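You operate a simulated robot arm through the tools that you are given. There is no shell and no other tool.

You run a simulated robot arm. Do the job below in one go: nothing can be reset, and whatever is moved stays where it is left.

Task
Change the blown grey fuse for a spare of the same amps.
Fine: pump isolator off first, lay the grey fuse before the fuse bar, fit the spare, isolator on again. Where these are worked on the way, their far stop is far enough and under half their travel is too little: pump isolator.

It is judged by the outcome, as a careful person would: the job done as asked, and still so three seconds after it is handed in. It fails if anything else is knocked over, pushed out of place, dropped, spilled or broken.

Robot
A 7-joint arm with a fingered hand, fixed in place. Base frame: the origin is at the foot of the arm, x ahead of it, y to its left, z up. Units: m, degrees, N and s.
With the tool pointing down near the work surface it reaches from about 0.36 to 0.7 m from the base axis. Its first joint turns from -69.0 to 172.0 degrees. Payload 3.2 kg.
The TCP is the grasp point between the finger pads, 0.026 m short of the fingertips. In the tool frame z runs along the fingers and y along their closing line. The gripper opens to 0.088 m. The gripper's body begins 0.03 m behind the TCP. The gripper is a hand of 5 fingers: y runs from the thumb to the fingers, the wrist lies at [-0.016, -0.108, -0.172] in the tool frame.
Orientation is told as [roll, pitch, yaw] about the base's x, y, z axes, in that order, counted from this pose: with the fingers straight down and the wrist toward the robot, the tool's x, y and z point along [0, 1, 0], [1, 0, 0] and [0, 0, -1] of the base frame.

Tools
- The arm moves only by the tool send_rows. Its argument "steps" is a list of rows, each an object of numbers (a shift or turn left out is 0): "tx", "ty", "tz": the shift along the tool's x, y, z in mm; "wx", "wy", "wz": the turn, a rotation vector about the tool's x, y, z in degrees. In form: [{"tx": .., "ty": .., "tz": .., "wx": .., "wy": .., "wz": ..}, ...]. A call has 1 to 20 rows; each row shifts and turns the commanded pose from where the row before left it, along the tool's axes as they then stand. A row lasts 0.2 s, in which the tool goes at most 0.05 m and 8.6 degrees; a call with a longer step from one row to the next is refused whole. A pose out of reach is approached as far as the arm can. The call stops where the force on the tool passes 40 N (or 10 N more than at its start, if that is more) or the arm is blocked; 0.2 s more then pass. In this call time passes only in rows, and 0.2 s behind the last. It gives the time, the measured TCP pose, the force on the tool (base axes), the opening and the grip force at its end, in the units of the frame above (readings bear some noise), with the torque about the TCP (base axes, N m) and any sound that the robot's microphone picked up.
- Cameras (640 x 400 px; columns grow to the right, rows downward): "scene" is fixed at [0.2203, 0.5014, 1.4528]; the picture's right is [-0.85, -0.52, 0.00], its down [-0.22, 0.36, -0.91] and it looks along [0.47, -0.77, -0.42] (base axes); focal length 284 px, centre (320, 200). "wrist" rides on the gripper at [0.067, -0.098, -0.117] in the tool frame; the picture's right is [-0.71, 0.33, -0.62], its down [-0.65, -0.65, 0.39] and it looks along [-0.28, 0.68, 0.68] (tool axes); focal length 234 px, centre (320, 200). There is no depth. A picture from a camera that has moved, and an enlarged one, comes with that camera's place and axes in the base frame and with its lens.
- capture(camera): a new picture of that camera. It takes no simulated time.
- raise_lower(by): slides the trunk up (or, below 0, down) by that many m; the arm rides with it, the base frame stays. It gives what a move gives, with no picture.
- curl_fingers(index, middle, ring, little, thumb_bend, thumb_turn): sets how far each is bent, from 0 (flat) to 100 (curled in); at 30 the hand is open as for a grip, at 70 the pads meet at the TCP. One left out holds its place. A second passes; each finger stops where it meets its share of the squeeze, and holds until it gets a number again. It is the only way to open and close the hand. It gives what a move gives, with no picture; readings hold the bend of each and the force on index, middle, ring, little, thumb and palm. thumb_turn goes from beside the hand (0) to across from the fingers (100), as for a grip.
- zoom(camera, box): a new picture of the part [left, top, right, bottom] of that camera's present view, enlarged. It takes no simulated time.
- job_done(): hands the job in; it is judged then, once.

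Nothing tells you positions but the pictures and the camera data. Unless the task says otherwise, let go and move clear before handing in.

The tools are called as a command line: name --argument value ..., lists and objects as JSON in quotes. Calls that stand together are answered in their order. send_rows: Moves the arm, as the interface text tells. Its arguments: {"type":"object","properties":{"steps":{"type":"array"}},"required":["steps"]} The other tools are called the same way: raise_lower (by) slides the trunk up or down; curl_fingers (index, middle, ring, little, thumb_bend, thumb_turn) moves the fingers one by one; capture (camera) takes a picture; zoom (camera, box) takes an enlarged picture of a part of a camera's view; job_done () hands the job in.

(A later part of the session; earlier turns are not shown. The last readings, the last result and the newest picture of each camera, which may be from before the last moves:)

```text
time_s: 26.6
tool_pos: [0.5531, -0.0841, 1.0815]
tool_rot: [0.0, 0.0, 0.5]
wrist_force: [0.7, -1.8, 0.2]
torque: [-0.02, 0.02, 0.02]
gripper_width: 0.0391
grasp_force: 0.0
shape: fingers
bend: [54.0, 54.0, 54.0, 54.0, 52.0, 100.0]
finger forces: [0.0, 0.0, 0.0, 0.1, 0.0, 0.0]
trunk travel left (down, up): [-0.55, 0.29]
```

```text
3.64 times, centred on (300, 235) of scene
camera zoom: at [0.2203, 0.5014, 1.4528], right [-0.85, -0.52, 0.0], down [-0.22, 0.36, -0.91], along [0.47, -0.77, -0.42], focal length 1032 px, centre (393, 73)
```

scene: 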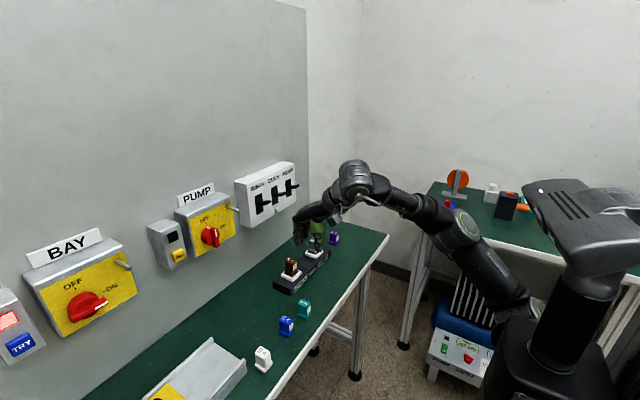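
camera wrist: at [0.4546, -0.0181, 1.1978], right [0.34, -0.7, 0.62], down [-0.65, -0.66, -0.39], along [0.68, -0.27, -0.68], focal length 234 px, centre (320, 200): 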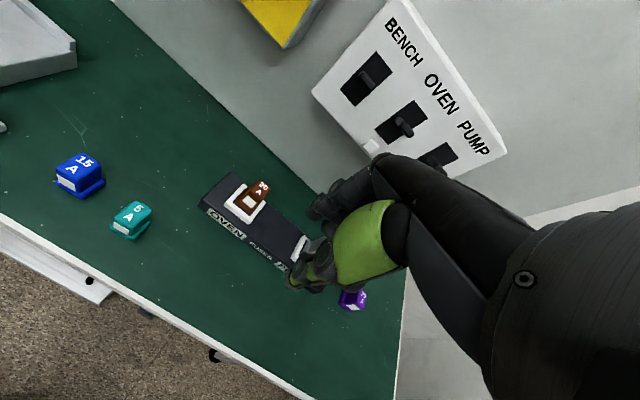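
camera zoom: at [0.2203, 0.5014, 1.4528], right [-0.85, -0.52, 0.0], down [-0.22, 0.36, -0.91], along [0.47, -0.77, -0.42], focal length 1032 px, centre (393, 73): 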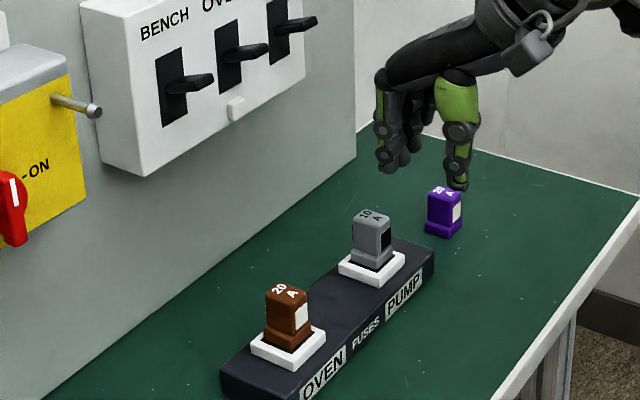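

The switch levers are at x≈0.709, z≈1.12, so I'll stay below them near the bar. I'll slide right so the wrist camera gets a clear view of the grey fuse past the thumb.

send_rows --steps '[{"tx": -25}, {"tx": -25}, {"tx": -25}, {"tx": -25}, {"tx": -20}, {"tx": 0}]'

capture --camera "wrist"

zoom --camera "wrist" --box '[130, 100, 350, 260]'

zoom --camera "scene" --box '[280, 225, 350, 285]'

```text
time_s: 28.0
tool_pos: [0.5527, -0.2035, 1.0801]
tool_rot: [0.0, -0.1, 0.5]
wrist_force: [0.2, 0.0, 0.1]
torque: [-0.04, 0.02, -0.02]
gripper_width: 0.0394
grasp_force: 0.0
shape: fingers
bend: [54.0, 54.0, 54.0, 54.0, 52.0, 100.0]
finger forces: [0.1, 0.1, 0.0, 0.0, 0.1, 0.1]
trunk travel left (down, up): [-0.55, 0.29]
```

```text
taken
camera wrist: at [0.4559, -0.1386, 1.1971], right [0.34, -0.7, 0.62], down [-0.65, -0.65, -0.39], along [0.68, -0.27, -0.68], focal length 234 px, centre (320, 200)
```

wrist: 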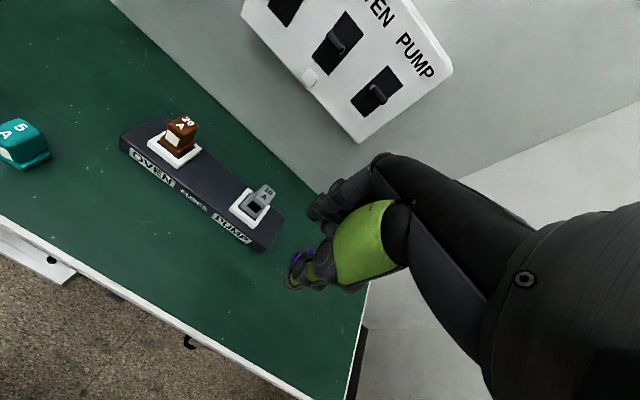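

```text
2.50 times, centred on (240, 180) of wrist
camera zoom: at [0.4559, -0.1386, 1.1971], right [0.34, -0.7, 0.62], down [-0.65, -0.65, -0.39], along [0.68, -0.27, -0.68], focal length 585 px, centre (520, 250)
```

zoom: 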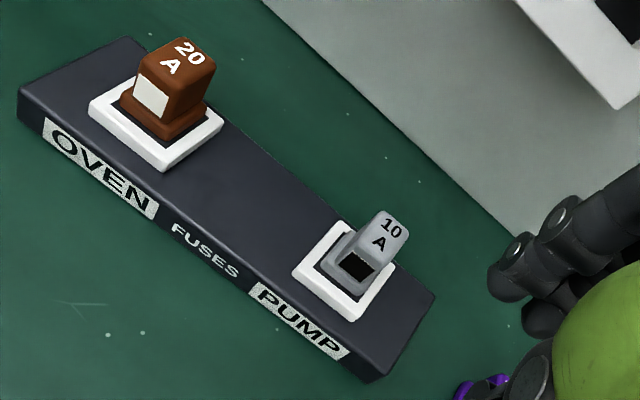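

```text
6.67 times, centred on (315, 255) of scene
camera zoom: at [0.2203, 0.5014, 1.4528], right [-0.85, -0.52, 0.0], down [-0.22, 0.36, -0.91], along [0.47, -0.77, -0.42], focal length 1892 px, centre (353, -167)
```

zoom: 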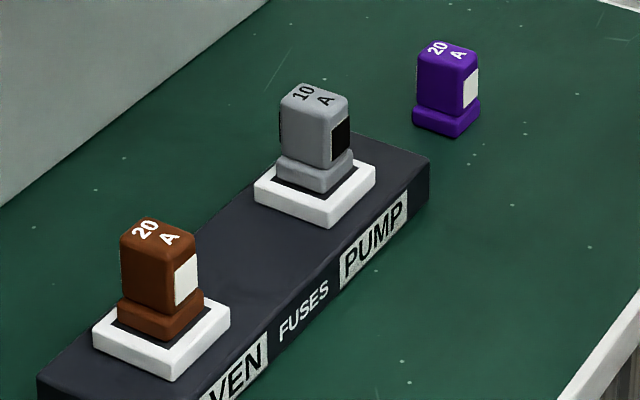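

The grey fuse top is at about (0.650, -0.167, 0.942); its body is roughly 28 mm deep by 20 mm wide. I'll open the hand a little, drop to z≈0.985, then slide in above the fuse from the front, keeping clear of the levers.

curl_fingers --index 47 --middle 47 --ring 42 --little 42 --thumb_bend 47

send_rows --steps '[{"tz": 24}, {"tz": 24}, {"tz": 24}, {"tz": 23}, {"ty": 19.3, "tx": 7.6}, {"ty": 19.3, "tx": 7.6}, {"ty": 19.3, "tx": 7.6}, {"ty": 19.3, "tx": 7.6}, {"ty": 19.3, "tx": 7.6}, {"tz": 0}, {"tz": 0}]'

capture --camera "wrist"

zoom --camera "scene" --box '[250, 180, 370, 290]'

```text
time_s: 29.0
tool_pos: [0.553, -0.205, 1.0798]
tool_rot: [0.0, 0.1, 0.3]
wrist_force: [0.3, -0.2, -0.1]
torque: [0.05, 0.03, -0.01]
gripper_width: 0.0517
grasp_force: 0.1
shape: fingers
bend: [47.0, 47.0, 42.0, 42.0, 47.0, 100.0]
finger forces: [0.0, 0.0, 0.0, 0.1, 0.0, 0.1]
trunk travel left (down, up): [-0.55, 0.29]
```

```text
time_s: 31.4
tool_pos: [0.6503, -0.1633, 0.9856]
tool_rot: [0.0, 0.0, 0.4]
wrist_force: [-0.2, -0.3, 0.5]
torque: [0.0, 0.01, -0.01]
gripper_width: 0.0518
grasp_force: 0.0
shape: fingers
bend: [47.0, 47.0, 42.0, 42.0, 47.0, 100.0]
finger forces: [0.1, 0.0, 0.0, 0.1, 0.0, 0.0]
trunk travel left (down, up): [-0.55, 0.29]
```

```text
taken
camera wrist: at [0.5534, -0.0976, 1.1028], right [0.34, -0.7, 0.62], down [-0.65, -0.65, -0.39], along [0.68, -0.27, -0.68], focal length 234 px, centre (320, 200)
```

wrist: 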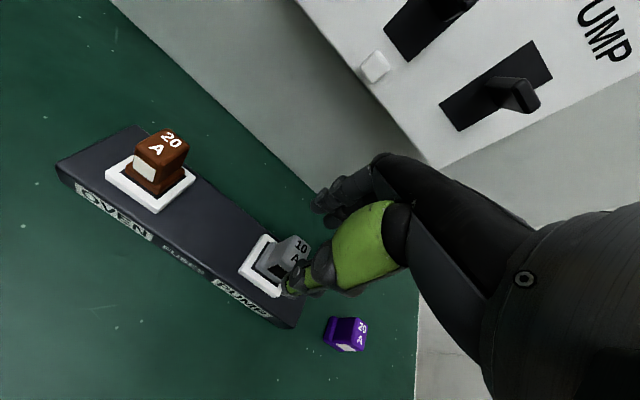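

```text
3.64 times, centred on (310, 235) of scene
camera zoom: at [0.2203, 0.5014, 1.4528], right [-0.85, -0.52, 0.0], down [-0.22, 0.36, -0.91], along [0.47, -0.77, -0.42], focal length 1032 px, centre (356, 73)
```

zoom: 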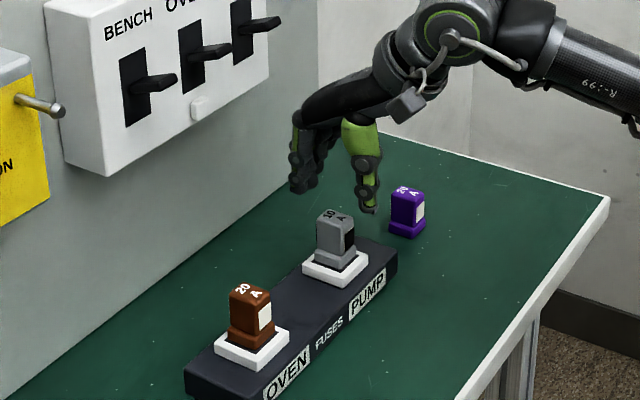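

The open hand is centred above the grey fuse. I'll take a quick close view before descending.

zoom --camera "wrist" --box '[220, 160, 380, 310]'

zoom --camera "scene" --box '[290, 205, 360, 265]'

```text
2.67 times, centred on (300, 235) of wrist
camera zoom: at [0.5534, -0.0976, 1.1028], right [0.34, -0.7, 0.62], down [-0.65, -0.65, -0.39], along [0.68, -0.27, -0.68], focal length 624 px, centre (373, 107)
```

zoom: 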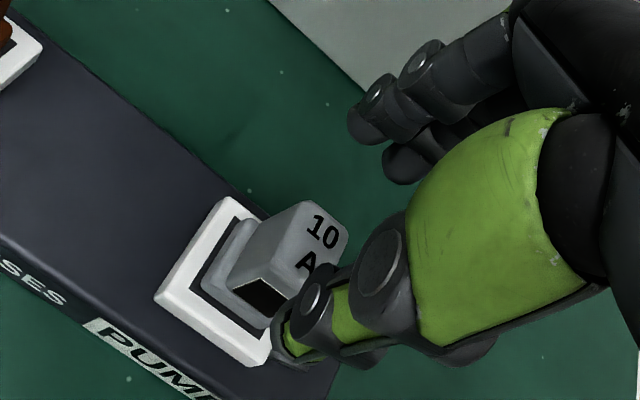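

```text
6.67 times, centred on (325, 235) of scene
camera zoom: at [0.2203, 0.5014, 1.4528], right [-0.85, -0.52, 0.0], down [-0.22, 0.36, -0.91], along [0.47, -0.77, -0.42], focal length 1892 px, centre (287, -33)
```

zoom: 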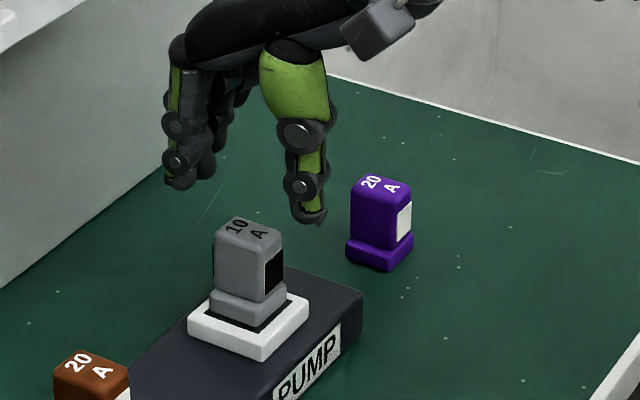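

Alignment looks right. I'll descend to grip height (TCP z≈0.934), fingertips just above the socket.

send_rows --steps '[{"tz": 13, "tx": -1, "ty": -0.5}, {"tz": 13, "tx": -1, "ty": -0.5}, {"tz": 13}, {"tz": 12}, {"tz": 0}]'

zoom --camera "wrist" --box '[220, 160, 380, 310]'

zoom --camera "scene" --box '[290, 205, 360, 265]'

```text
time_s: 32.6
tool_pos: [0.6488, -0.1667, 0.9349]
tool_rot: [0.0, 0.0, 0.4]
wrist_force: [0.5, 0.2, -0.4]
torque: [0.0, -0.03, 0.04]
gripper_width: 0.0515
grasp_force: 0.1
shape: fingers
bend: [47.0, 47.0, 42.0, 42.0, 47.0, 100.0]
finger forces: [0.0, 0.0, 0.0, 0.1, 0.0, 0.0]
trunk travel left (down, up): [-0.55, 0.29]
```

```text
2.67 times, centred on (300, 235) of wrist
camera zoom: at [0.5517, -0.1012, 1.0514], right [0.34, -0.7, 0.62], down [-0.65, -0.65, -0.39], along [0.68, -0.27, -0.68], focal length 624 px, centre (373, 107)
```

zoom: 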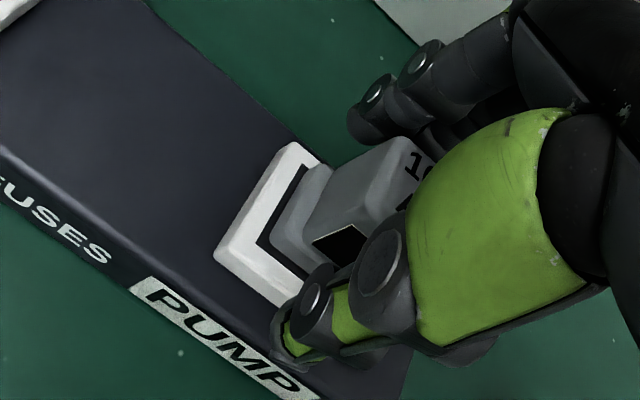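

```text
6.67 times, centred on (325, 235) of scene
camera zoom: at [0.2203, 0.5014, 1.4528], right [-0.85, -0.52, 0.0], down [-0.22, 0.36, -0.91], along [0.47, -0.77, -0.42], focal length 1892 px, centre (287, -33)
```

zoom: 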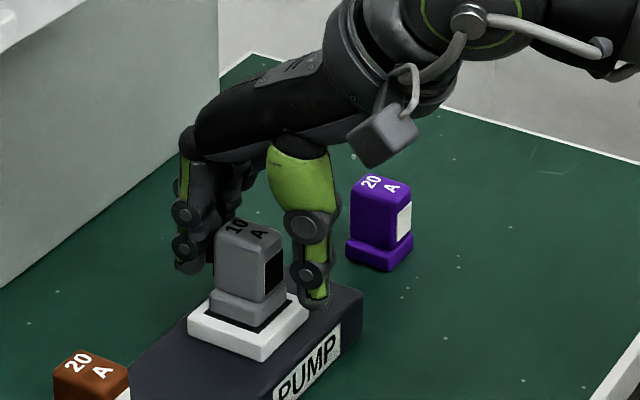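

Fuse body sits between fingers and thumb. Closing on it with index, middle and thumb.

curl_fingers --index 68 --middle 68 --thumb_bend 68

zoom --camera "wrist" --box '[220, 160, 380, 310]'

zoom --camera "scene" --box '[290, 205, 360, 265]'

```text
time_s: 33.6
tool_pos: [0.6489, -0.1672, 0.9334]
tool_rot: [0.0, 0.0, 0.3]
wrist_force: [0.4, 0.7, -0.3]
torque: [0.01, -0.01, 0.0]
gripper_width: 0.0298
grasp_force: 11.4
shape: fingers
bend: [60.0, 61.0, 42.0, 42.0, 59.0, 100.0]
finger forces: [6.6, 4.9, 0.0, 0.0, 12.1, 0.0]
trunk travel left (down, up): [-0.55, 0.29]
heard: snap
```

```text
2.67 times, centred on (300, 235) of wrist
camera zoom: at [0.5518, -0.1013, 1.0515], right [0.34, -0.7, 0.62], down [-0.65, -0.65, -0.39], along [0.68, -0.27, -0.68], focal length 624 px, centre (373, 107)
```

zoom: 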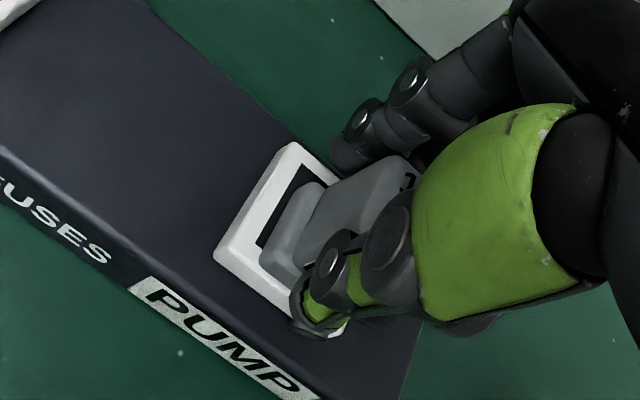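

```text
6.67 times, centred on (325, 235) of scene
camera zoom: at [0.2203, 0.5014, 1.4528], right [-0.85, -0.52, 0.0], down [-0.22, 0.36, -0.91], along [0.47, -0.77, -0.42], focal length 1892 px, centre (287, -33)
```

zoom: 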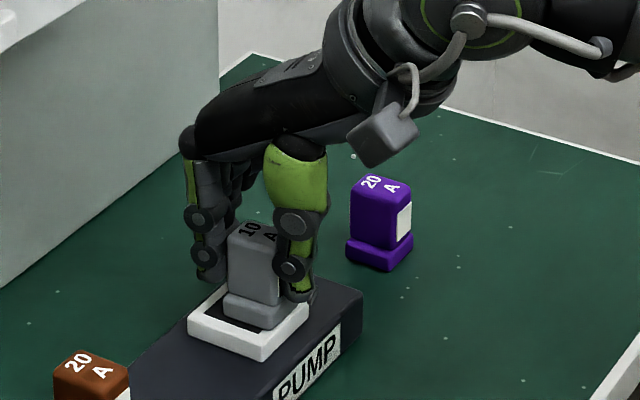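

A snap was heard and the fuse came loose in its socket, held by index, middle and thumb. I'll lift it straight up 55 mm.

send_rows --steps '[{"tz": -5}, {"tz": -8}, {"tz": -14}, {"tz": -14}, {"tz": -14}, {"tz": 0}]'

zoom --camera "wrist" --box '[180, 140, 380, 310]'

zoom --camera "scene" --box '[290, 205, 360, 265]'

```text
time_s: 35.0
tool_pos: [0.6497, -0.1674, 0.9892]
tool_rot: [0.0, 0.0, 0.5]
wrist_force: [0.2, -0.3, -0.3]
torque: [0.0, 0.01, 0.01]
gripper_width: 0.0299
grasp_force: 12.4
shape: fingers
bend: [60.0, 61.0, 42.0, 42.0, 59.0, 100.0]
finger forces: [6.7, 5.0, 0.0, 0.0, 12.1, 0.0]
trunk travel left (down, up): [-0.55, 0.29]
```

```text
2.35 times, centred on (280, 225) of wrist
camera zoom: at [0.5519, -0.1013, 1.1064], right [0.34, -0.7, 0.62], down [-0.65, -0.65, -0.39], along [0.68, -0.27, -0.68], focal length 551 px, centre (414, 141)
```

zoom: 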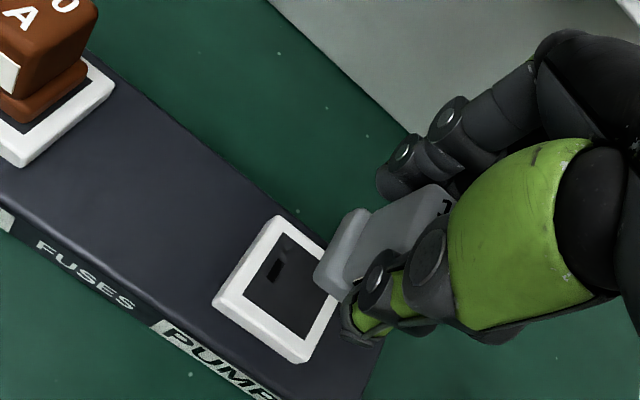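

```text
6.67 times, centred on (325, 235) of scene
camera zoom: at [0.2203, 0.5014, 1.4528], right [-0.85, -0.52, 0.0], down [-0.22, 0.36, -0.91], along [0.47, -0.77, -0.42], focal length 1892 px, centre (287, -33)
```

zoom: 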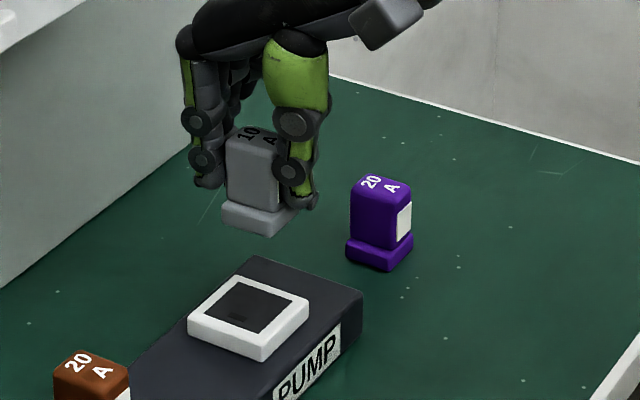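

The grey fuse is out and held upright; the empty PUMP socket is visible. I'll carry it back toward the robot to (0.545, -0.13), in front of the bar, and lower it toward the bench.

send_rows --steps '[{"ty": -21, "tx": 7.4}, {"ty": -21, "tx": 7.4}, {"ty": -21, "tx": 7.4}, {"ty": -21, "tx": 7.4}, {"ty": -21, "tx": 7.4}, {"tz": 18}, {"tz": 18}, {"tz": 18}, {"tz": 16}, {"tz": 8}, {"tz": 0}]'

zoom --camera "scene" --box '[280, 215, 380, 305]'

zoom --camera "wrist" --box '[180, 140, 380, 310]'

```text
time_s: 37.4
tool_pos: [0.544, -0.1315, 0.9107]
tool_rot: [0.0, 0.0, 0.4]
wrist_force: [-0.3, -0.5, -0.6]
torque: [-0.03, 0.01, -0.01]
gripper_width: 0.0299
grasp_force: 11.7
shape: fingers
bend: [60.0, 61.0, 42.0, 42.0, 59.0, 100.0]
finger forces: [6.5, 4.9, 0.1, 0.1, 11.9, 0.0]
trunk travel left (down, up): [-0.55, 0.29]
```

```text
4.44 times, centred on (330, 260) of scene
camera zoom: at [0.2203, 0.5014, 1.4528], right [-0.85, -0.52, 0.0], down [-0.22, 0.36, -0.91], along [0.47, -0.77, -0.42], focal length 1261 px, centre (276, -67)
```

zoom: 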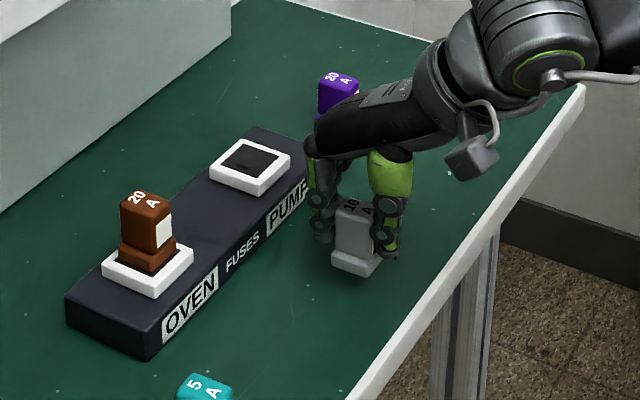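

```text
2.35 times, centred on (280, 225) of wrist
camera zoom: at [0.4464, -0.0656, 1.028], right [0.34, -0.7, 0.62], down [-0.65, -0.65, -0.39], along [0.68, -0.27, -0.68], focal length 551 px, centre (414, 141)
```

zoom: 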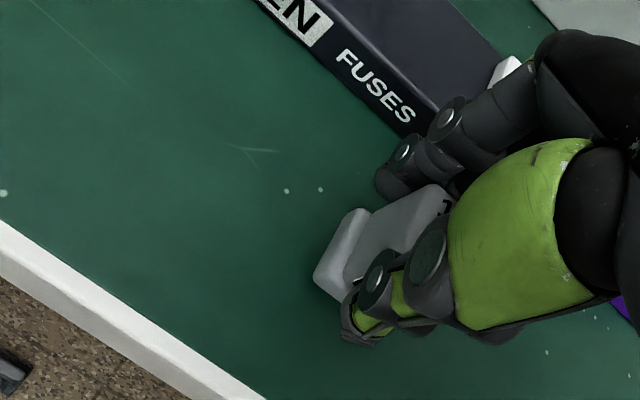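

Fuse hovers about 14 mm above the bench in front of the bar. Lowering slowly while watching the force.

send_rows --steps '[{"tz": 4}, {"tz": 4}, {"tz": 2}, {"tz": 1}, {"tz": 0}]'

zoom --camera "scene" --box '[310, 235, 370, 290]'

```text
time_s: 38.6
tool_pos: [0.5438, -0.1309, 0.8997]
tool_rot: [0.0, 0.0, 0.4]
wrist_force: [0.9, -0.3, 0.7]
torque: [-0.01, 0.0, 0.01]
gripper_width: 0.0298
grasp_force: 11.2
shape: fingers
bend: [60.0, 61.0, 42.0, 42.0, 59.0, 100.0]
finger forces: [6.6, 4.9, 0.0, 0.0, 12.0, 0.0]
trunk travel left (down, up): [-0.55, 0.29]
```

```text
7.27 times, centred on (340, 262) of scene
camera zoom: at [0.2203, 0.5014, 1.4528], right [-0.85, -0.52, 0.0], down [-0.22, 0.36, -0.91], along [0.47, -0.77, -0.42], focal length 2063 px, centre (174, -254)
```

zoom: 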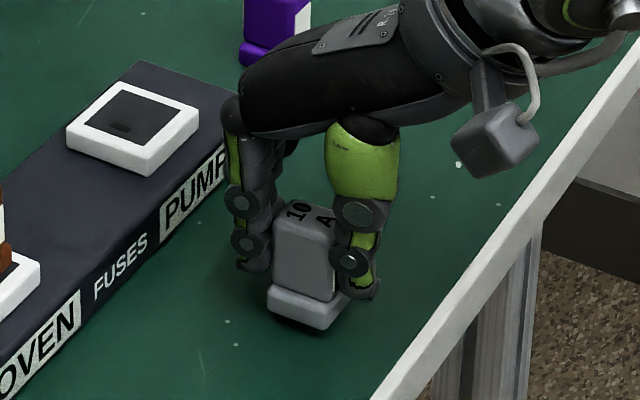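

Nearly touching; I'll feel for the bench in 1 mm rows.

send_rows --steps '[{"tz": 1}, {"tz": 1}, {"tz": 1}, {"tz": 0}]'

```text
time_s: 39.6
tool_pos: [0.5426, -0.1312, 0.8969]
tool_rot: [0.0, -0.1, 0.5]
wrist_force: [1.0, 0.4, -0.1]
torque: [-0.01, 0.02, -0.03]
gripper_width: 0.0295
grasp_force: 11.9
shape: fingers
bend: [60.0, 61.0, 42.0, 42.0, 59.0, 100.0]
finger forces: [6.5, 4.9, 0.0, 0.0, 12.0, 0.0]
trunk travel left (down, up): [-0.55, 0.29]
```

send_rows --steps '[{"tz": 1}, {"tz": 1}, {"tz": 0}]'

zoom --camera "scene" --box '[310, 235, 370, 290]'

zoom --camera "wrist" --box '[240, 190, 360, 290]'

```text
time_s: 40.4
tool_pos: [0.5443, -0.1314, 0.8964]
tool_rot: [-0.1, -0.1, 0.4]
wrist_force: [0.4, -0.3, 0.3]
torque: [0.0, -0.01, 0.0]
gripper_width: 0.0299
grasp_force: 11.6
shape: fingers
bend: [60.0, 61.0, 42.0, 42.0, 59.0, 100.0]
finger forces: [6.6, 4.8, 0.1, 0.0, 12.0, 0.1]
trunk travel left (down, up): [-0.55, 0.29]
```

```text
7.27 times, centred on (340, 262) of scene
camera zoom: at [0.2203, 0.5014, 1.4528], right [-0.85, -0.52, 0.0], down [-0.22, 0.36, -0.91], along [0.47, -0.77, -0.42], focal length 2063 px, centre (174, -254)
```

zoom: 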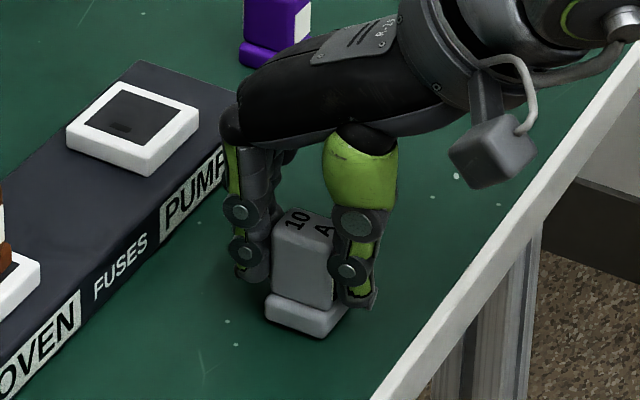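

```text
4.00 times, centred on (300, 240) of wrist
camera zoom: at [0.4462, -0.0649, 1.0124], right [0.34, -0.7, 0.62], down [-0.65, -0.65, -0.39], along [0.68, -0.27, -0.68], focal length 937 px, centre (400, 40)
```

zoom: 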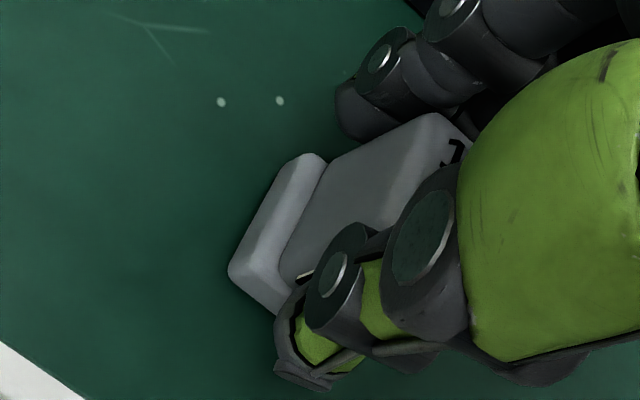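

Still no contact; continuing down gently.

send_rows --steps '[{"tz": 1}, {"tz": 1}, {"tz": 0}]'

```text
time_s: 41.2
tool_pos: [0.5433, -0.1307, 0.8942]
tool_rot: [0.0, 0.0, 0.4]
wrist_force: [-0.6, -0.1, 1.6]
torque: [-0.05, 0.02, 0.0]
gripper_width: 0.03
grasp_force: 12.4
shape: fingers
bend: [60.0, 61.0, 42.0, 42.0, 59.0, 100.0]
finger forces: [6.6, 5.2, 0.0, 0.1, 12.1, 0.0]
trunk travel left (down, up): [-0.55, 0.29]
```

send_rows --steps '[{"tz": 1}, {"tz": 0}]'

```text
time_s: 41.8
tool_pos: [0.5428, -0.1303, 0.8928]
tool_rot: [0.1, -0.1, 0.4]
wrist_force: [1.4, 1.3, 2.7]
torque: [-0.01, -0.04, -0.01]
gripper_width: 0.0298
grasp_force: 12.2
shape: fingers
bend: [60.0, 61.0, 42.0, 42.0, 59.0, 100.0]
finger forces: [6.9, 5.9, 0.0, 0.1, 12.4, 0.0]
trunk travel left (down, up): [-0.55, 0.29]
```

send_rows --steps '[{"tz": 1}, {"tz": 0}]'

zoom --camera "scene" --box '[310, 235, 370, 290]'

```text
time_s: 42.4
tool_pos: [0.5423, -0.1307, 0.8945]
tool_rot: [0.0, -0.1, 0.4]
wrist_force: [0.8, 1.3, 6.5]
torque: [0.04, -0.13, -0.01]
gripper_width: 0.0297
grasp_force: 12.9
shape: fingers
bend: [60.0, 61.0, 42.0, 42.0, 59.0, 100.0]
finger forces: [7.2, 6.1, 0.1, 0.0, 13.0, 0.1]
trunk travel left (down, up): [-0.55, 0.29]
```

```text
7.27 times, centred on (340, 262) of scene
camera zoom: at [0.2203, 0.5014, 1.4528], right [-0.85, -0.52, 0.0], down [-0.22, 0.36, -0.91], along [0.47, -0.77, -0.42], focal length 2063 px, centre (174, -254)
```

zoom: 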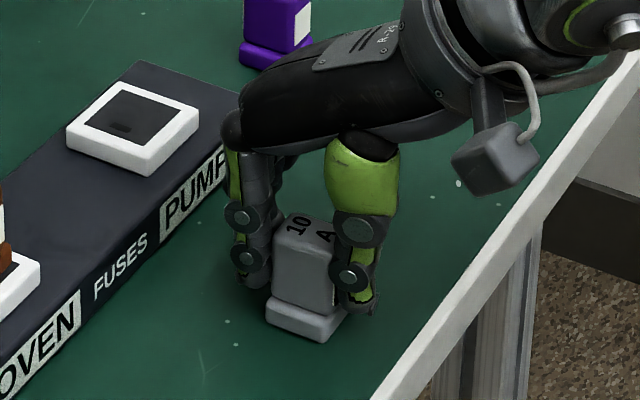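

The fuse stands on the bench (6.5 N contact). Letting go, then lifting straight up.

curl_fingers --index 48 --middle 48 --thumb_bend 48

send_rows --steps '[{"tz": -3}, {"tz": -10}, {"tz": -20}, {"tz": -25}, {"tz": -25}, {"tz": 0}]'

zoom --camera "scene" --box '[270, 215, 390, 305]'

capture --camera "wrist"

```text
time_s: 43.4
tool_pos: [0.5442, -0.1311, 0.8918]
tool_rot: [0.0, 0.0, 0.4]
wrist_force: [0.1, -0.2, -0.7]
torque: [-0.03, -0.02, 0.01]
gripper_width: 0.0494
grasp_force: 0.0
shape: fingers
bend: [48.0, 48.0, 42.0, 42.0, 48.0, 100.0]
finger forces: [0.0, 0.0, 0.1, 0.0, 0.1, 0.0]
trunk travel left (down, up): [-0.55, 0.29]
```

```text
time_s: 44.8
tool_pos: [0.5447, -0.1308, 0.9735]
tool_rot: [0.0, 0.1, 0.4]
wrist_force: [0.6, -0.1, 0.4]
torque: [0.0, -0.01, -0.03]
gripper_width: 0.0493
grasp_force: 0.0
shape: fingers
bend: [48.0, 48.0, 42.0, 42.0, 48.0, 100.0]
finger forces: [0.0, 0.1, 0.0, 0.1, 0.0, 0.1]
trunk travel left (down, up): [-0.55, 0.29]
```

```text
4.44 times, centred on (330, 260) of scene
camera zoom: at [0.2203, 0.5014, 1.4528], right [-0.85, -0.52, 0.0], down [-0.22, 0.36, -0.91], along [0.47, -0.77, -0.42], focal length 1261 px, centre (276, -67)
```

zoom: 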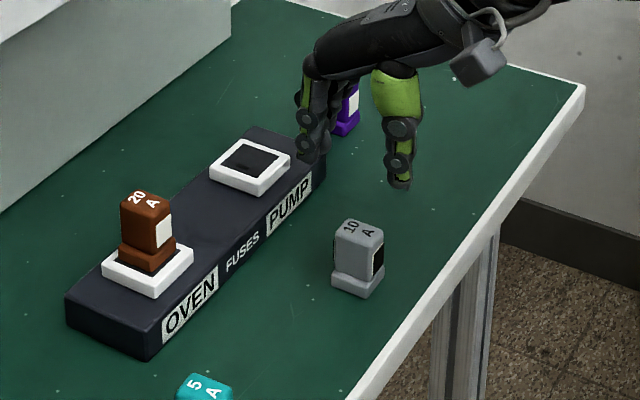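

```text
taken
camera wrist: at [0.4469, -0.0644, 1.0911], right [0.34, -0.7, 0.62], down [-0.65, -0.65, -0.39], along [0.68, -0.27, -0.68], focal length 234 px, centre (320, 200)
```

wrist: 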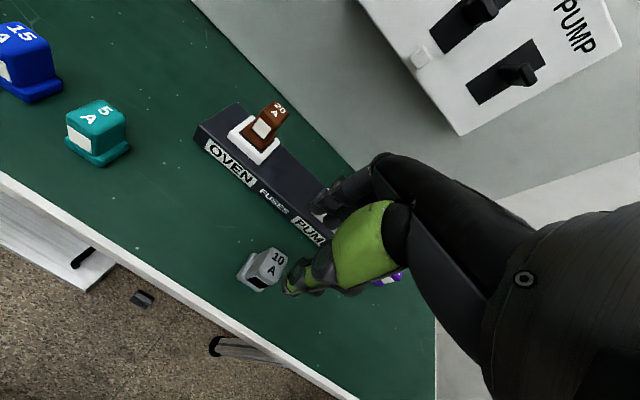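

The grey fuse stands in front of the bar, out of the way, with the PUMP socket empty. Next I'll move left above the loose fuses to view the white 10 A spare.

send_rows --steps '[{"tz": -15}, {"tz": -15}, {"tx": 25}, {"tx": 25}, {"tx": 25}, {"tx": 25}, {"tx": 25}, {"tx": 25}, {"tx": 25}, {"tx": 25}, {"tx": 25}, {"tx": 25}, {"tx": 0}]'

capture --camera "wrist"

capture --camera "scene"

```text
time_s: 47.6
tool_pos: [0.5423, 0.1187, 1.0035]
tool_rot: [0.0, 0.1, 0.5]
wrist_force: [-0.2, -0.4, 0.1]
torque: [0.0, 0.02, -0.01]
gripper_width: 0.0495
grasp_force: 0.0
shape: fingers
bend: [48.0, 48.0, 42.0, 42.0, 48.0, 100.0]
finger forces: [0.0, 0.0, 0.0, 0.0, 0.0, 0.1]
trunk travel left (down, up): [-0.55, 0.29]
```

```text
taken
camera wrist: at [0.4448, 0.1848, 1.1208], right [0.34, -0.7, 0.62], down [-0.65, -0.65, -0.39], along [0.68, -0.27, -0.68], focal length 234 px, centre (320, 200)
```

wrist: 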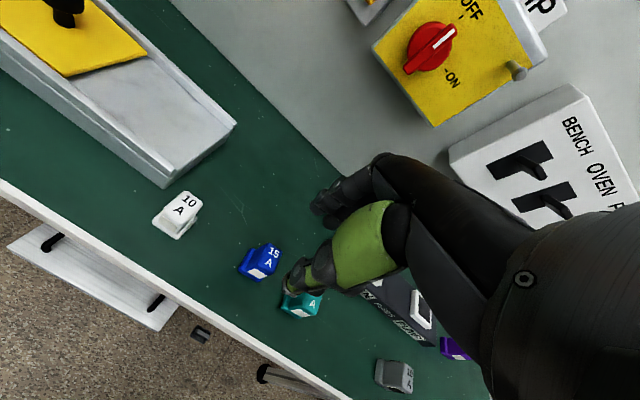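

```text
taken
```

scene: 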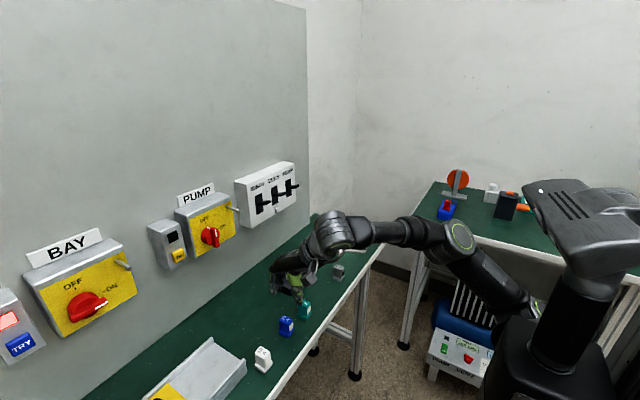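

Good reach here with the hand still straight down. Zooming on the white spare and its neighbours.

zoom --camera "wrist" --box '[110, 120, 270, 260]'

zoom --camera "scene" --box '[210, 325, 310, 395]'

```text
2.86 times, centred on (190, 190) of wrist
camera zoom: at [0.4448, 0.1848, 1.1208], right [0.34, -0.7, 0.62], down [-0.65, -0.65, -0.39], along [0.68, -0.27, -0.68], focal length 669 px, centre (691, 229)
```

zoom: 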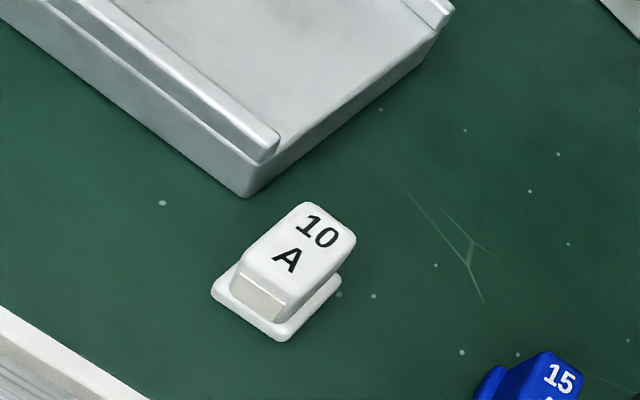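

```text
5.71 times, centred on (260, 360) of scene
camera zoom: at [0.2203, 0.5014, 1.4528], right [-0.85, -0.52, 0.0], down [-0.22, 0.36, -0.91], along [0.47, -0.77, -0.42], focal length 1621 px, centre (663, -714)
```

zoom: 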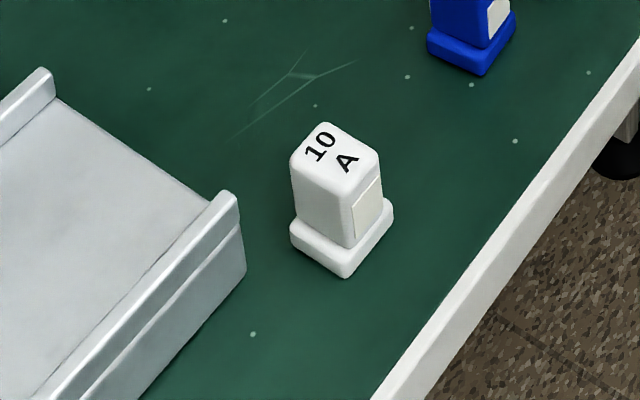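

The white spare is centred at about (0.542, 0.2105) with top at z≈0.90, and the ramp's lip starts at y≈0.241, so I'll keep the hand about 4 mm to the right of centre for clearance. Moving above it now.

send_rows --steps '[{"tx": 22, "ty": 0.8}, {"tx": 22, "ty": 0.8}, {"tx": 22, "ty": 0.8}, {"tx": 22, "ty": 0.8}, {"tz": 18}, {"tz": 18}, {"tz": 14}, {"tz": 0}]'

zoom --camera "wrist" --box '[200, 120, 400, 310]'

zoom --camera "scene" --box '[210, 310, 320, 395]'

```text
time_s: 49.4
tool_pos: [0.5417, 0.192, 0.9512]
tool_rot: [-0.1, 0.0, 0.5]
wrist_force: [0.5, 0.2, 1.2]
torque: [0.0, 0.0, 0.03]
gripper_width: 0.0497
grasp_force: 0.0
shape: fingers
bend: [48.0, 48.0, 42.0, 42.0, 48.0, 100.0]
finger forces: [0.0, 0.0, 0.0, 0.0, 0.0, 0.1]
out of reach, approached as far as the arm can: row 4
trunk travel left (down, up): [-0.55, 0.29]
```

```text
2.11 times, centred on (300, 215) of wrist
camera zoom: at [0.4446, 0.2587, 1.0676], right [0.34, -0.7, 0.62], down [-0.65, -0.65, -0.39], along [0.68, -0.27, -0.68], focal length 493 px, centre (362, 168)
```

zoom: 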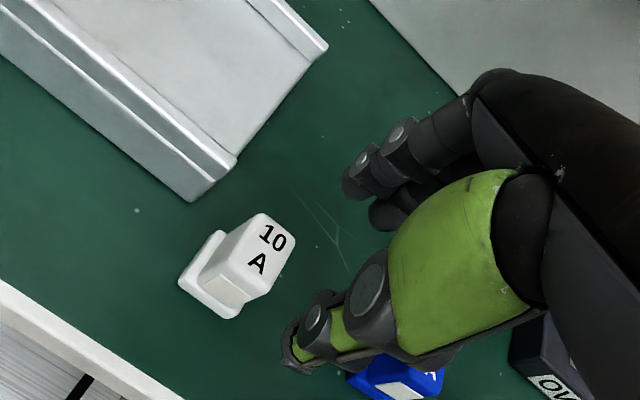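

```text
4.71 times, centred on (265, 352) of scene
camera zoom: at [0.2203, 0.5014, 1.4528], right [-0.85, -0.52, 0.0], down [-0.22, 0.36, -0.91], along [0.47, -0.77, -0.42], focal length 1335 px, centre (579, -518)
```

zoom: 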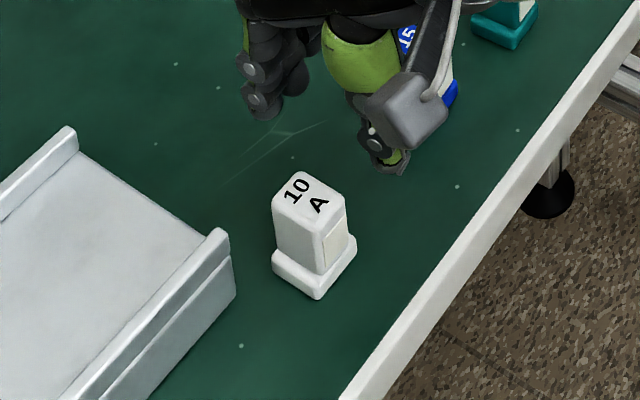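

The arm hit its reach limit sideways at that height, about 15 mm short of the spare. I'll try continuing at this lower height.

send_rows --steps '[{"tx": 5}, {"tx": 5}, {"tx": 4}, {"tx": 0}]'

```text
time_s: 50.4
tool_pos: [0.5427, 0.2045, 0.9531]
tool_rot: [0.0, 0.0, 0.4]
wrist_force: [0.9, -0.3, -0.1]
torque: [-0.02, -0.01, 0.0]
gripper_width: 0.0498
grasp_force: 0.0
shape: fingers
bend: [48.0, 48.0, 42.0, 42.0, 48.0, 100.0]
finger forces: [0.1, 0.0, 0.0, 0.0, 0.1, 0.0]
trunk travel left (down, up): [-0.55, 0.29]
```

That worked. Small correction and a check of alignment over the spare.

send_rows --steps '[{"tx": 2, "ty": 3}, {"tz": 10}, {"tz": 0}]'

zoom --camera "wrist" --box '[200, 120, 400, 310]'

zoom --camera "scene" --box '[210, 310, 320, 395]'

```text
time_s: 51.2
tool_pos: [0.5457, 0.21, 0.9419]
tool_rot: [-0.2, 0.0, 0.4]
wrist_force: [0.2, 0.4, 0.3]
torque: [-0.04, 0.0, -0.02]
gripper_width: 0.0494
grasp_force: 0.1
shape: fingers
bend: [48.0, 48.0, 42.0, 42.0, 48.0, 100.0]
finger forces: [0.1, 0.0, 0.0, 0.0, 0.0, 0.0]
trunk travel left (down, up): [-0.55, 0.29]
```

```text
2.11 times, centred on (300, 215) of wrist
camera zoom: at [0.448, 0.2751, 1.0601], right [0.34, -0.7, 0.62], down [-0.65, -0.65, -0.39], along [0.68, -0.27, -0.68], focal length 493 px, centre (362, 168)
```

zoom: 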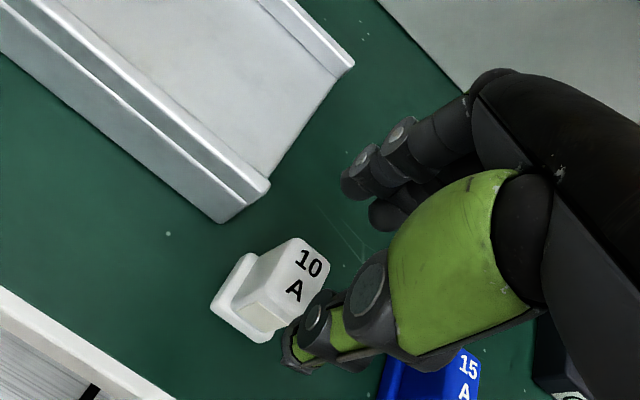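

```text
4.71 times, centred on (265, 352) of scene
camera zoom: at [0.2203, 0.5014, 1.4528], right [-0.85, -0.52, 0.0], down [-0.22, 0.36, -0.91], along [0.47, -0.77, -0.42], focal length 1335 px, centre (579, -518)
```

zoom: 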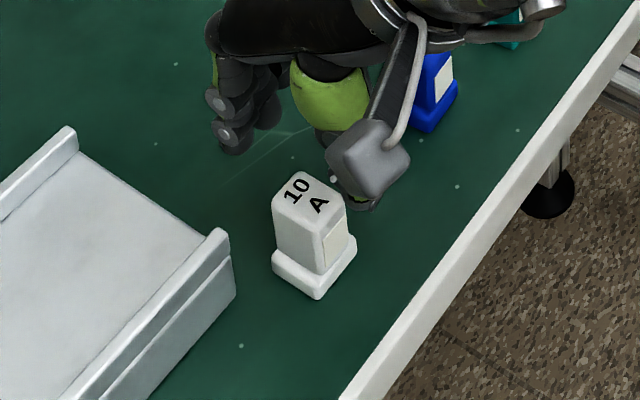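

Aligned: fuse is 2–3 mm left of the grasp centre and the index clears the ramp lip. Descending to grip height.

send_rows --steps '[{"tz": 12, "tx": -0.5}, {"tz": 12, "tx": -0.5}, {"tz": 12}, {"tz": 10}, {"tz": 4}, {"tz": 0}]'

zoom --camera "wrist" --box '[200, 120, 400, 310]'

zoom --camera "scene" --box '[210, 310, 320, 395]'

```text
time_s: 52.6
tool_pos: [0.5457, 0.2074, 0.8935]
tool_rot: [0.0, 0.0, 0.4]
wrist_force: [0.2, -0.3, -0.5]
torque: [-0.03, 0.03, -0.01]
gripper_width: 0.0496
grasp_force: 0.1
shape: fingers
bend: [48.0, 48.0, 42.0, 42.0, 48.0, 100.0]
finger forces: [0.0, 0.0, 0.0, 0.0, 0.1, 0.0]
trunk travel left (down, up): [-0.55, 0.29]
```

```text
2.11 times, centred on (300, 215) of wrist
camera zoom: at [0.4484, 0.2736, 1.0098], right [0.34, -0.7, 0.62], down [-0.65, -0.65, -0.39], along [0.68, -0.27, -0.68], focal length 493 px, centre (362, 168)
```

zoom: 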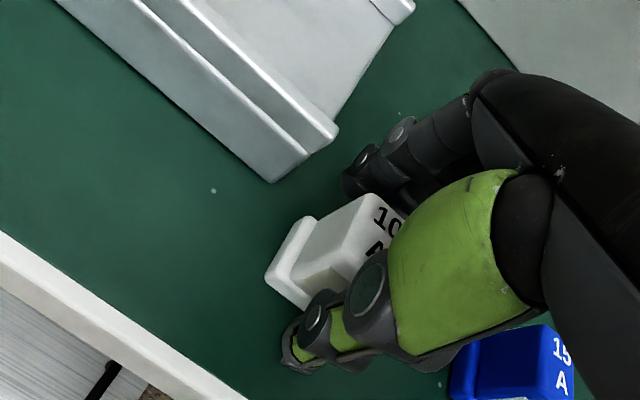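

```text
4.71 times, centred on (265, 352) of scene
camera zoom: at [0.2203, 0.5014, 1.4528], right [-0.85, -0.52, 0.0], down [-0.22, 0.36, -0.91], along [0.47, -0.77, -0.42], focal length 1335 px, centre (579, -518)
```

zoom: 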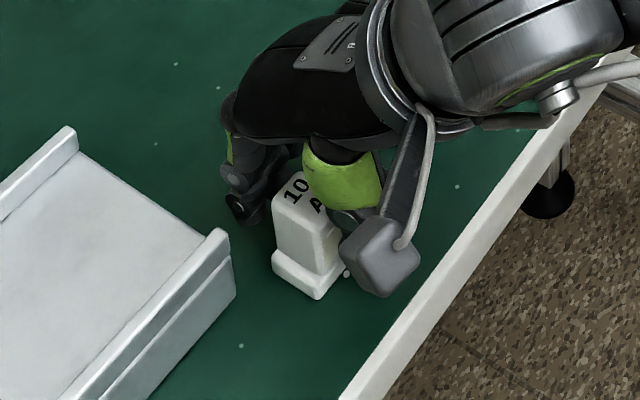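

Fingers straddle the spare. Closing on it.

curl_fingers --index 68 --middle 68 --thumb_bend 68

zoom --camera "wrist" --box '[200, 120, 400, 310]'

zoom --camera "scene" --box '[210, 310, 320, 395]'

```text
time_s: 53.6
tool_pos: [0.5449, 0.2074, 0.8936]
tool_rot: [0.0, 0.0, 0.4]
wrist_force: [0.3, 0.1, 0.9]
torque: [-0.04, -0.03, 0.0]
gripper_width: 0.0295
grasp_force: 11.6
shape: fingers
bend: [60.0, 64.0, 42.0, 42.0, 60.0, 100.0]
finger forces: [8.4, 4.0, 0.0, 0.0, 10.8, 0.0]
trunk travel left (down, up): [-0.55, 0.29]
```

```text
2.11 times, centred on (300, 215) of wrist
camera zoom: at [0.4484, 0.2735, 1.01], right [0.34, -0.7, 0.62], down [-0.65, -0.65, -0.39], along [0.68, -0.27, -0.68], focal length 493 px, centre (362, 168)
```

zoom: 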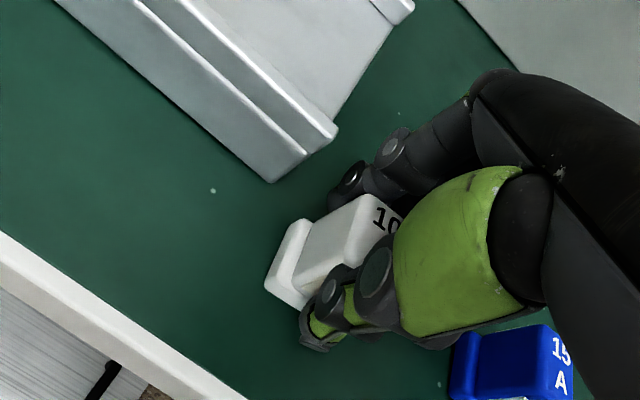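

```text
4.71 times, centred on (265, 352) of scene
camera zoom: at [0.2203, 0.5014, 1.4528], right [-0.85, -0.52, 0.0], down [-0.22, 0.36, -0.91], along [0.47, -0.77, -0.42], focal length 1335 px, centre (579, -518)
```

zoom: 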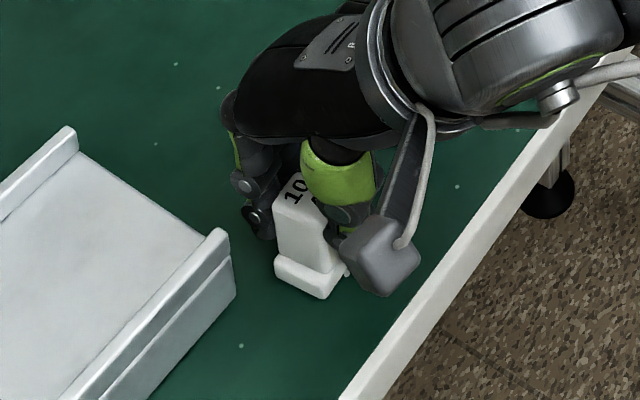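

The spare is held (index 8 N, middle 4 N, thumb 11 N). Lifting it straight up.

send_rows --steps '[{"tz": -4}, {"tz": -8}, {"tz": -18}, {"tz": -20}, {"tz": -20}, {"tz": -15}, {"tz": 0}]'

zoom --camera "wrist" --box '[200, 120, 400, 310]'

zoom --camera "scene" --box '[210, 270, 350, 395]'

```text
time_s: 55.2
tool_pos: [0.5524, 0.1959, 0.9672]
tool_rot: [0.4, 0.6, -0.9]
wrist_force: [0.4, -0.6, -0.6]
torque: [0.0, 0.04, 0.01]
gripper_width: 0.0297
grasp_force: 11.5
shape: fingers
bend: [60.0, 64.0, 42.0, 42.0, 60.0, 100.0]
finger forces: [8.5, 3.4, 0.0, 0.0, 10.8, 0.0]
out of reach, approached as far as the arm can: row 6
trunk travel left (down, up): [-0.55, 0.29]
```

```text
2.11 times, centred on (300, 215) of wrist
camera zoom: at [0.4575, 0.2635, 1.0851], right [0.33, -0.72, 0.62], down [-0.67, -0.64, -0.39], along [0.67, -0.28, -0.69], focal length 493 px, centre (362, 168)
```

zoom: 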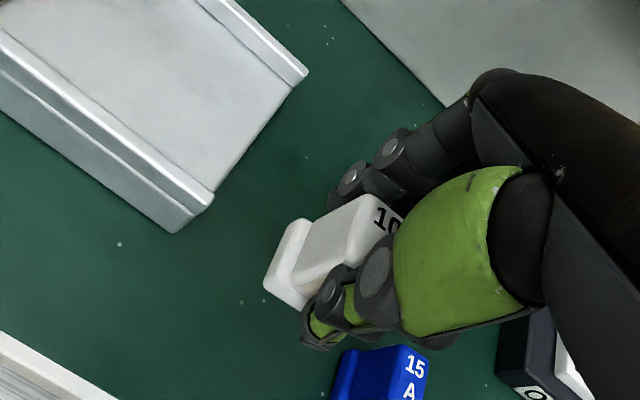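

```text
3.20 times, centred on (280, 332) of scene
camera zoom: at [0.2203, 0.5014, 1.4528], right [-0.85, -0.52, 0.0], down [-0.22, 0.36, -0.91], along [0.47, -0.77, -0.42], focal length 908 px, centre (448, -224)
```

zoom: 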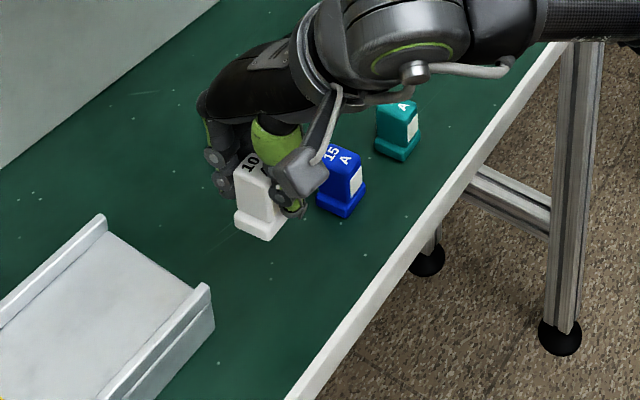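

The spare is secure and clear of the bench. Carrying it right, over the loose fuses, toward the PUMP socket.

send_rows --steps '[{"tx": -15}, {"tx": -25, "tz": -2}, {"tx": -26, "tz": -2}, {"tx": -26, "tz": -2}, {"tx": -26, "tz": -2}, {"tx": -26}, {"tx": -26}, {"tx": -26}, {"tx": -26}, {"tx": -26}, {"tx": -26}, {"tx": -26}, {"tx": -26}, {"tx": -26}, {"tx": -25}, {"tx": 0}, {"tx": 0}]'

capture --camera "wrist"

zoom --camera "scene" --box '[270, 195, 390, 305]'

```text
time_s: 58.8
tool_pos: [0.547, -0.17, 0.9781]
tool_rot: [0.1, -0.1, 0.4]
wrist_force: [-0.7, 0.2, 0.0]
torque: [0.03, 0.02, 0.0]
gripper_width: 0.0293
grasp_force: 11.0
shape: fingers
bend: [60.0, 64.0, 42.0, 42.0, 60.0, 100.0]
finger forces: [8.2, 3.4, 0.0, 0.0, 10.5, 0.1]
trunk travel left (down, up): [-0.55, 0.29]
```

```text
taken
camera wrist: at [0.4496, -0.1039, 1.0954], right [0.34, -0.7, 0.62], down [-0.65, -0.65, -0.39], along [0.68, -0.27, -0.68], focal length 234 px, centre (320, 200)
```

wrist: 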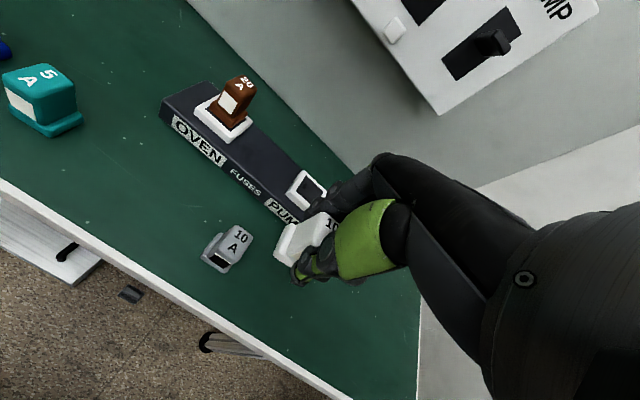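

```text
3.64 times, centred on (330, 250) of scene
camera zoom: at [0.2203, 0.5014, 1.4528], right [-0.85, -0.52, 0.0], down [-0.22, 0.36, -0.91], along [0.47, -0.77, -0.42], focal length 1032 px, centre (284, 18)
```

zoom: 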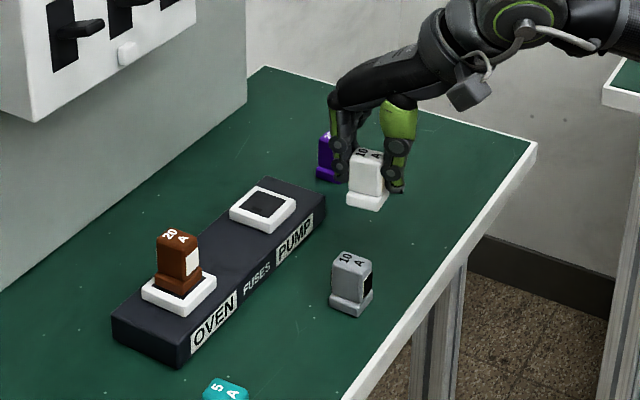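

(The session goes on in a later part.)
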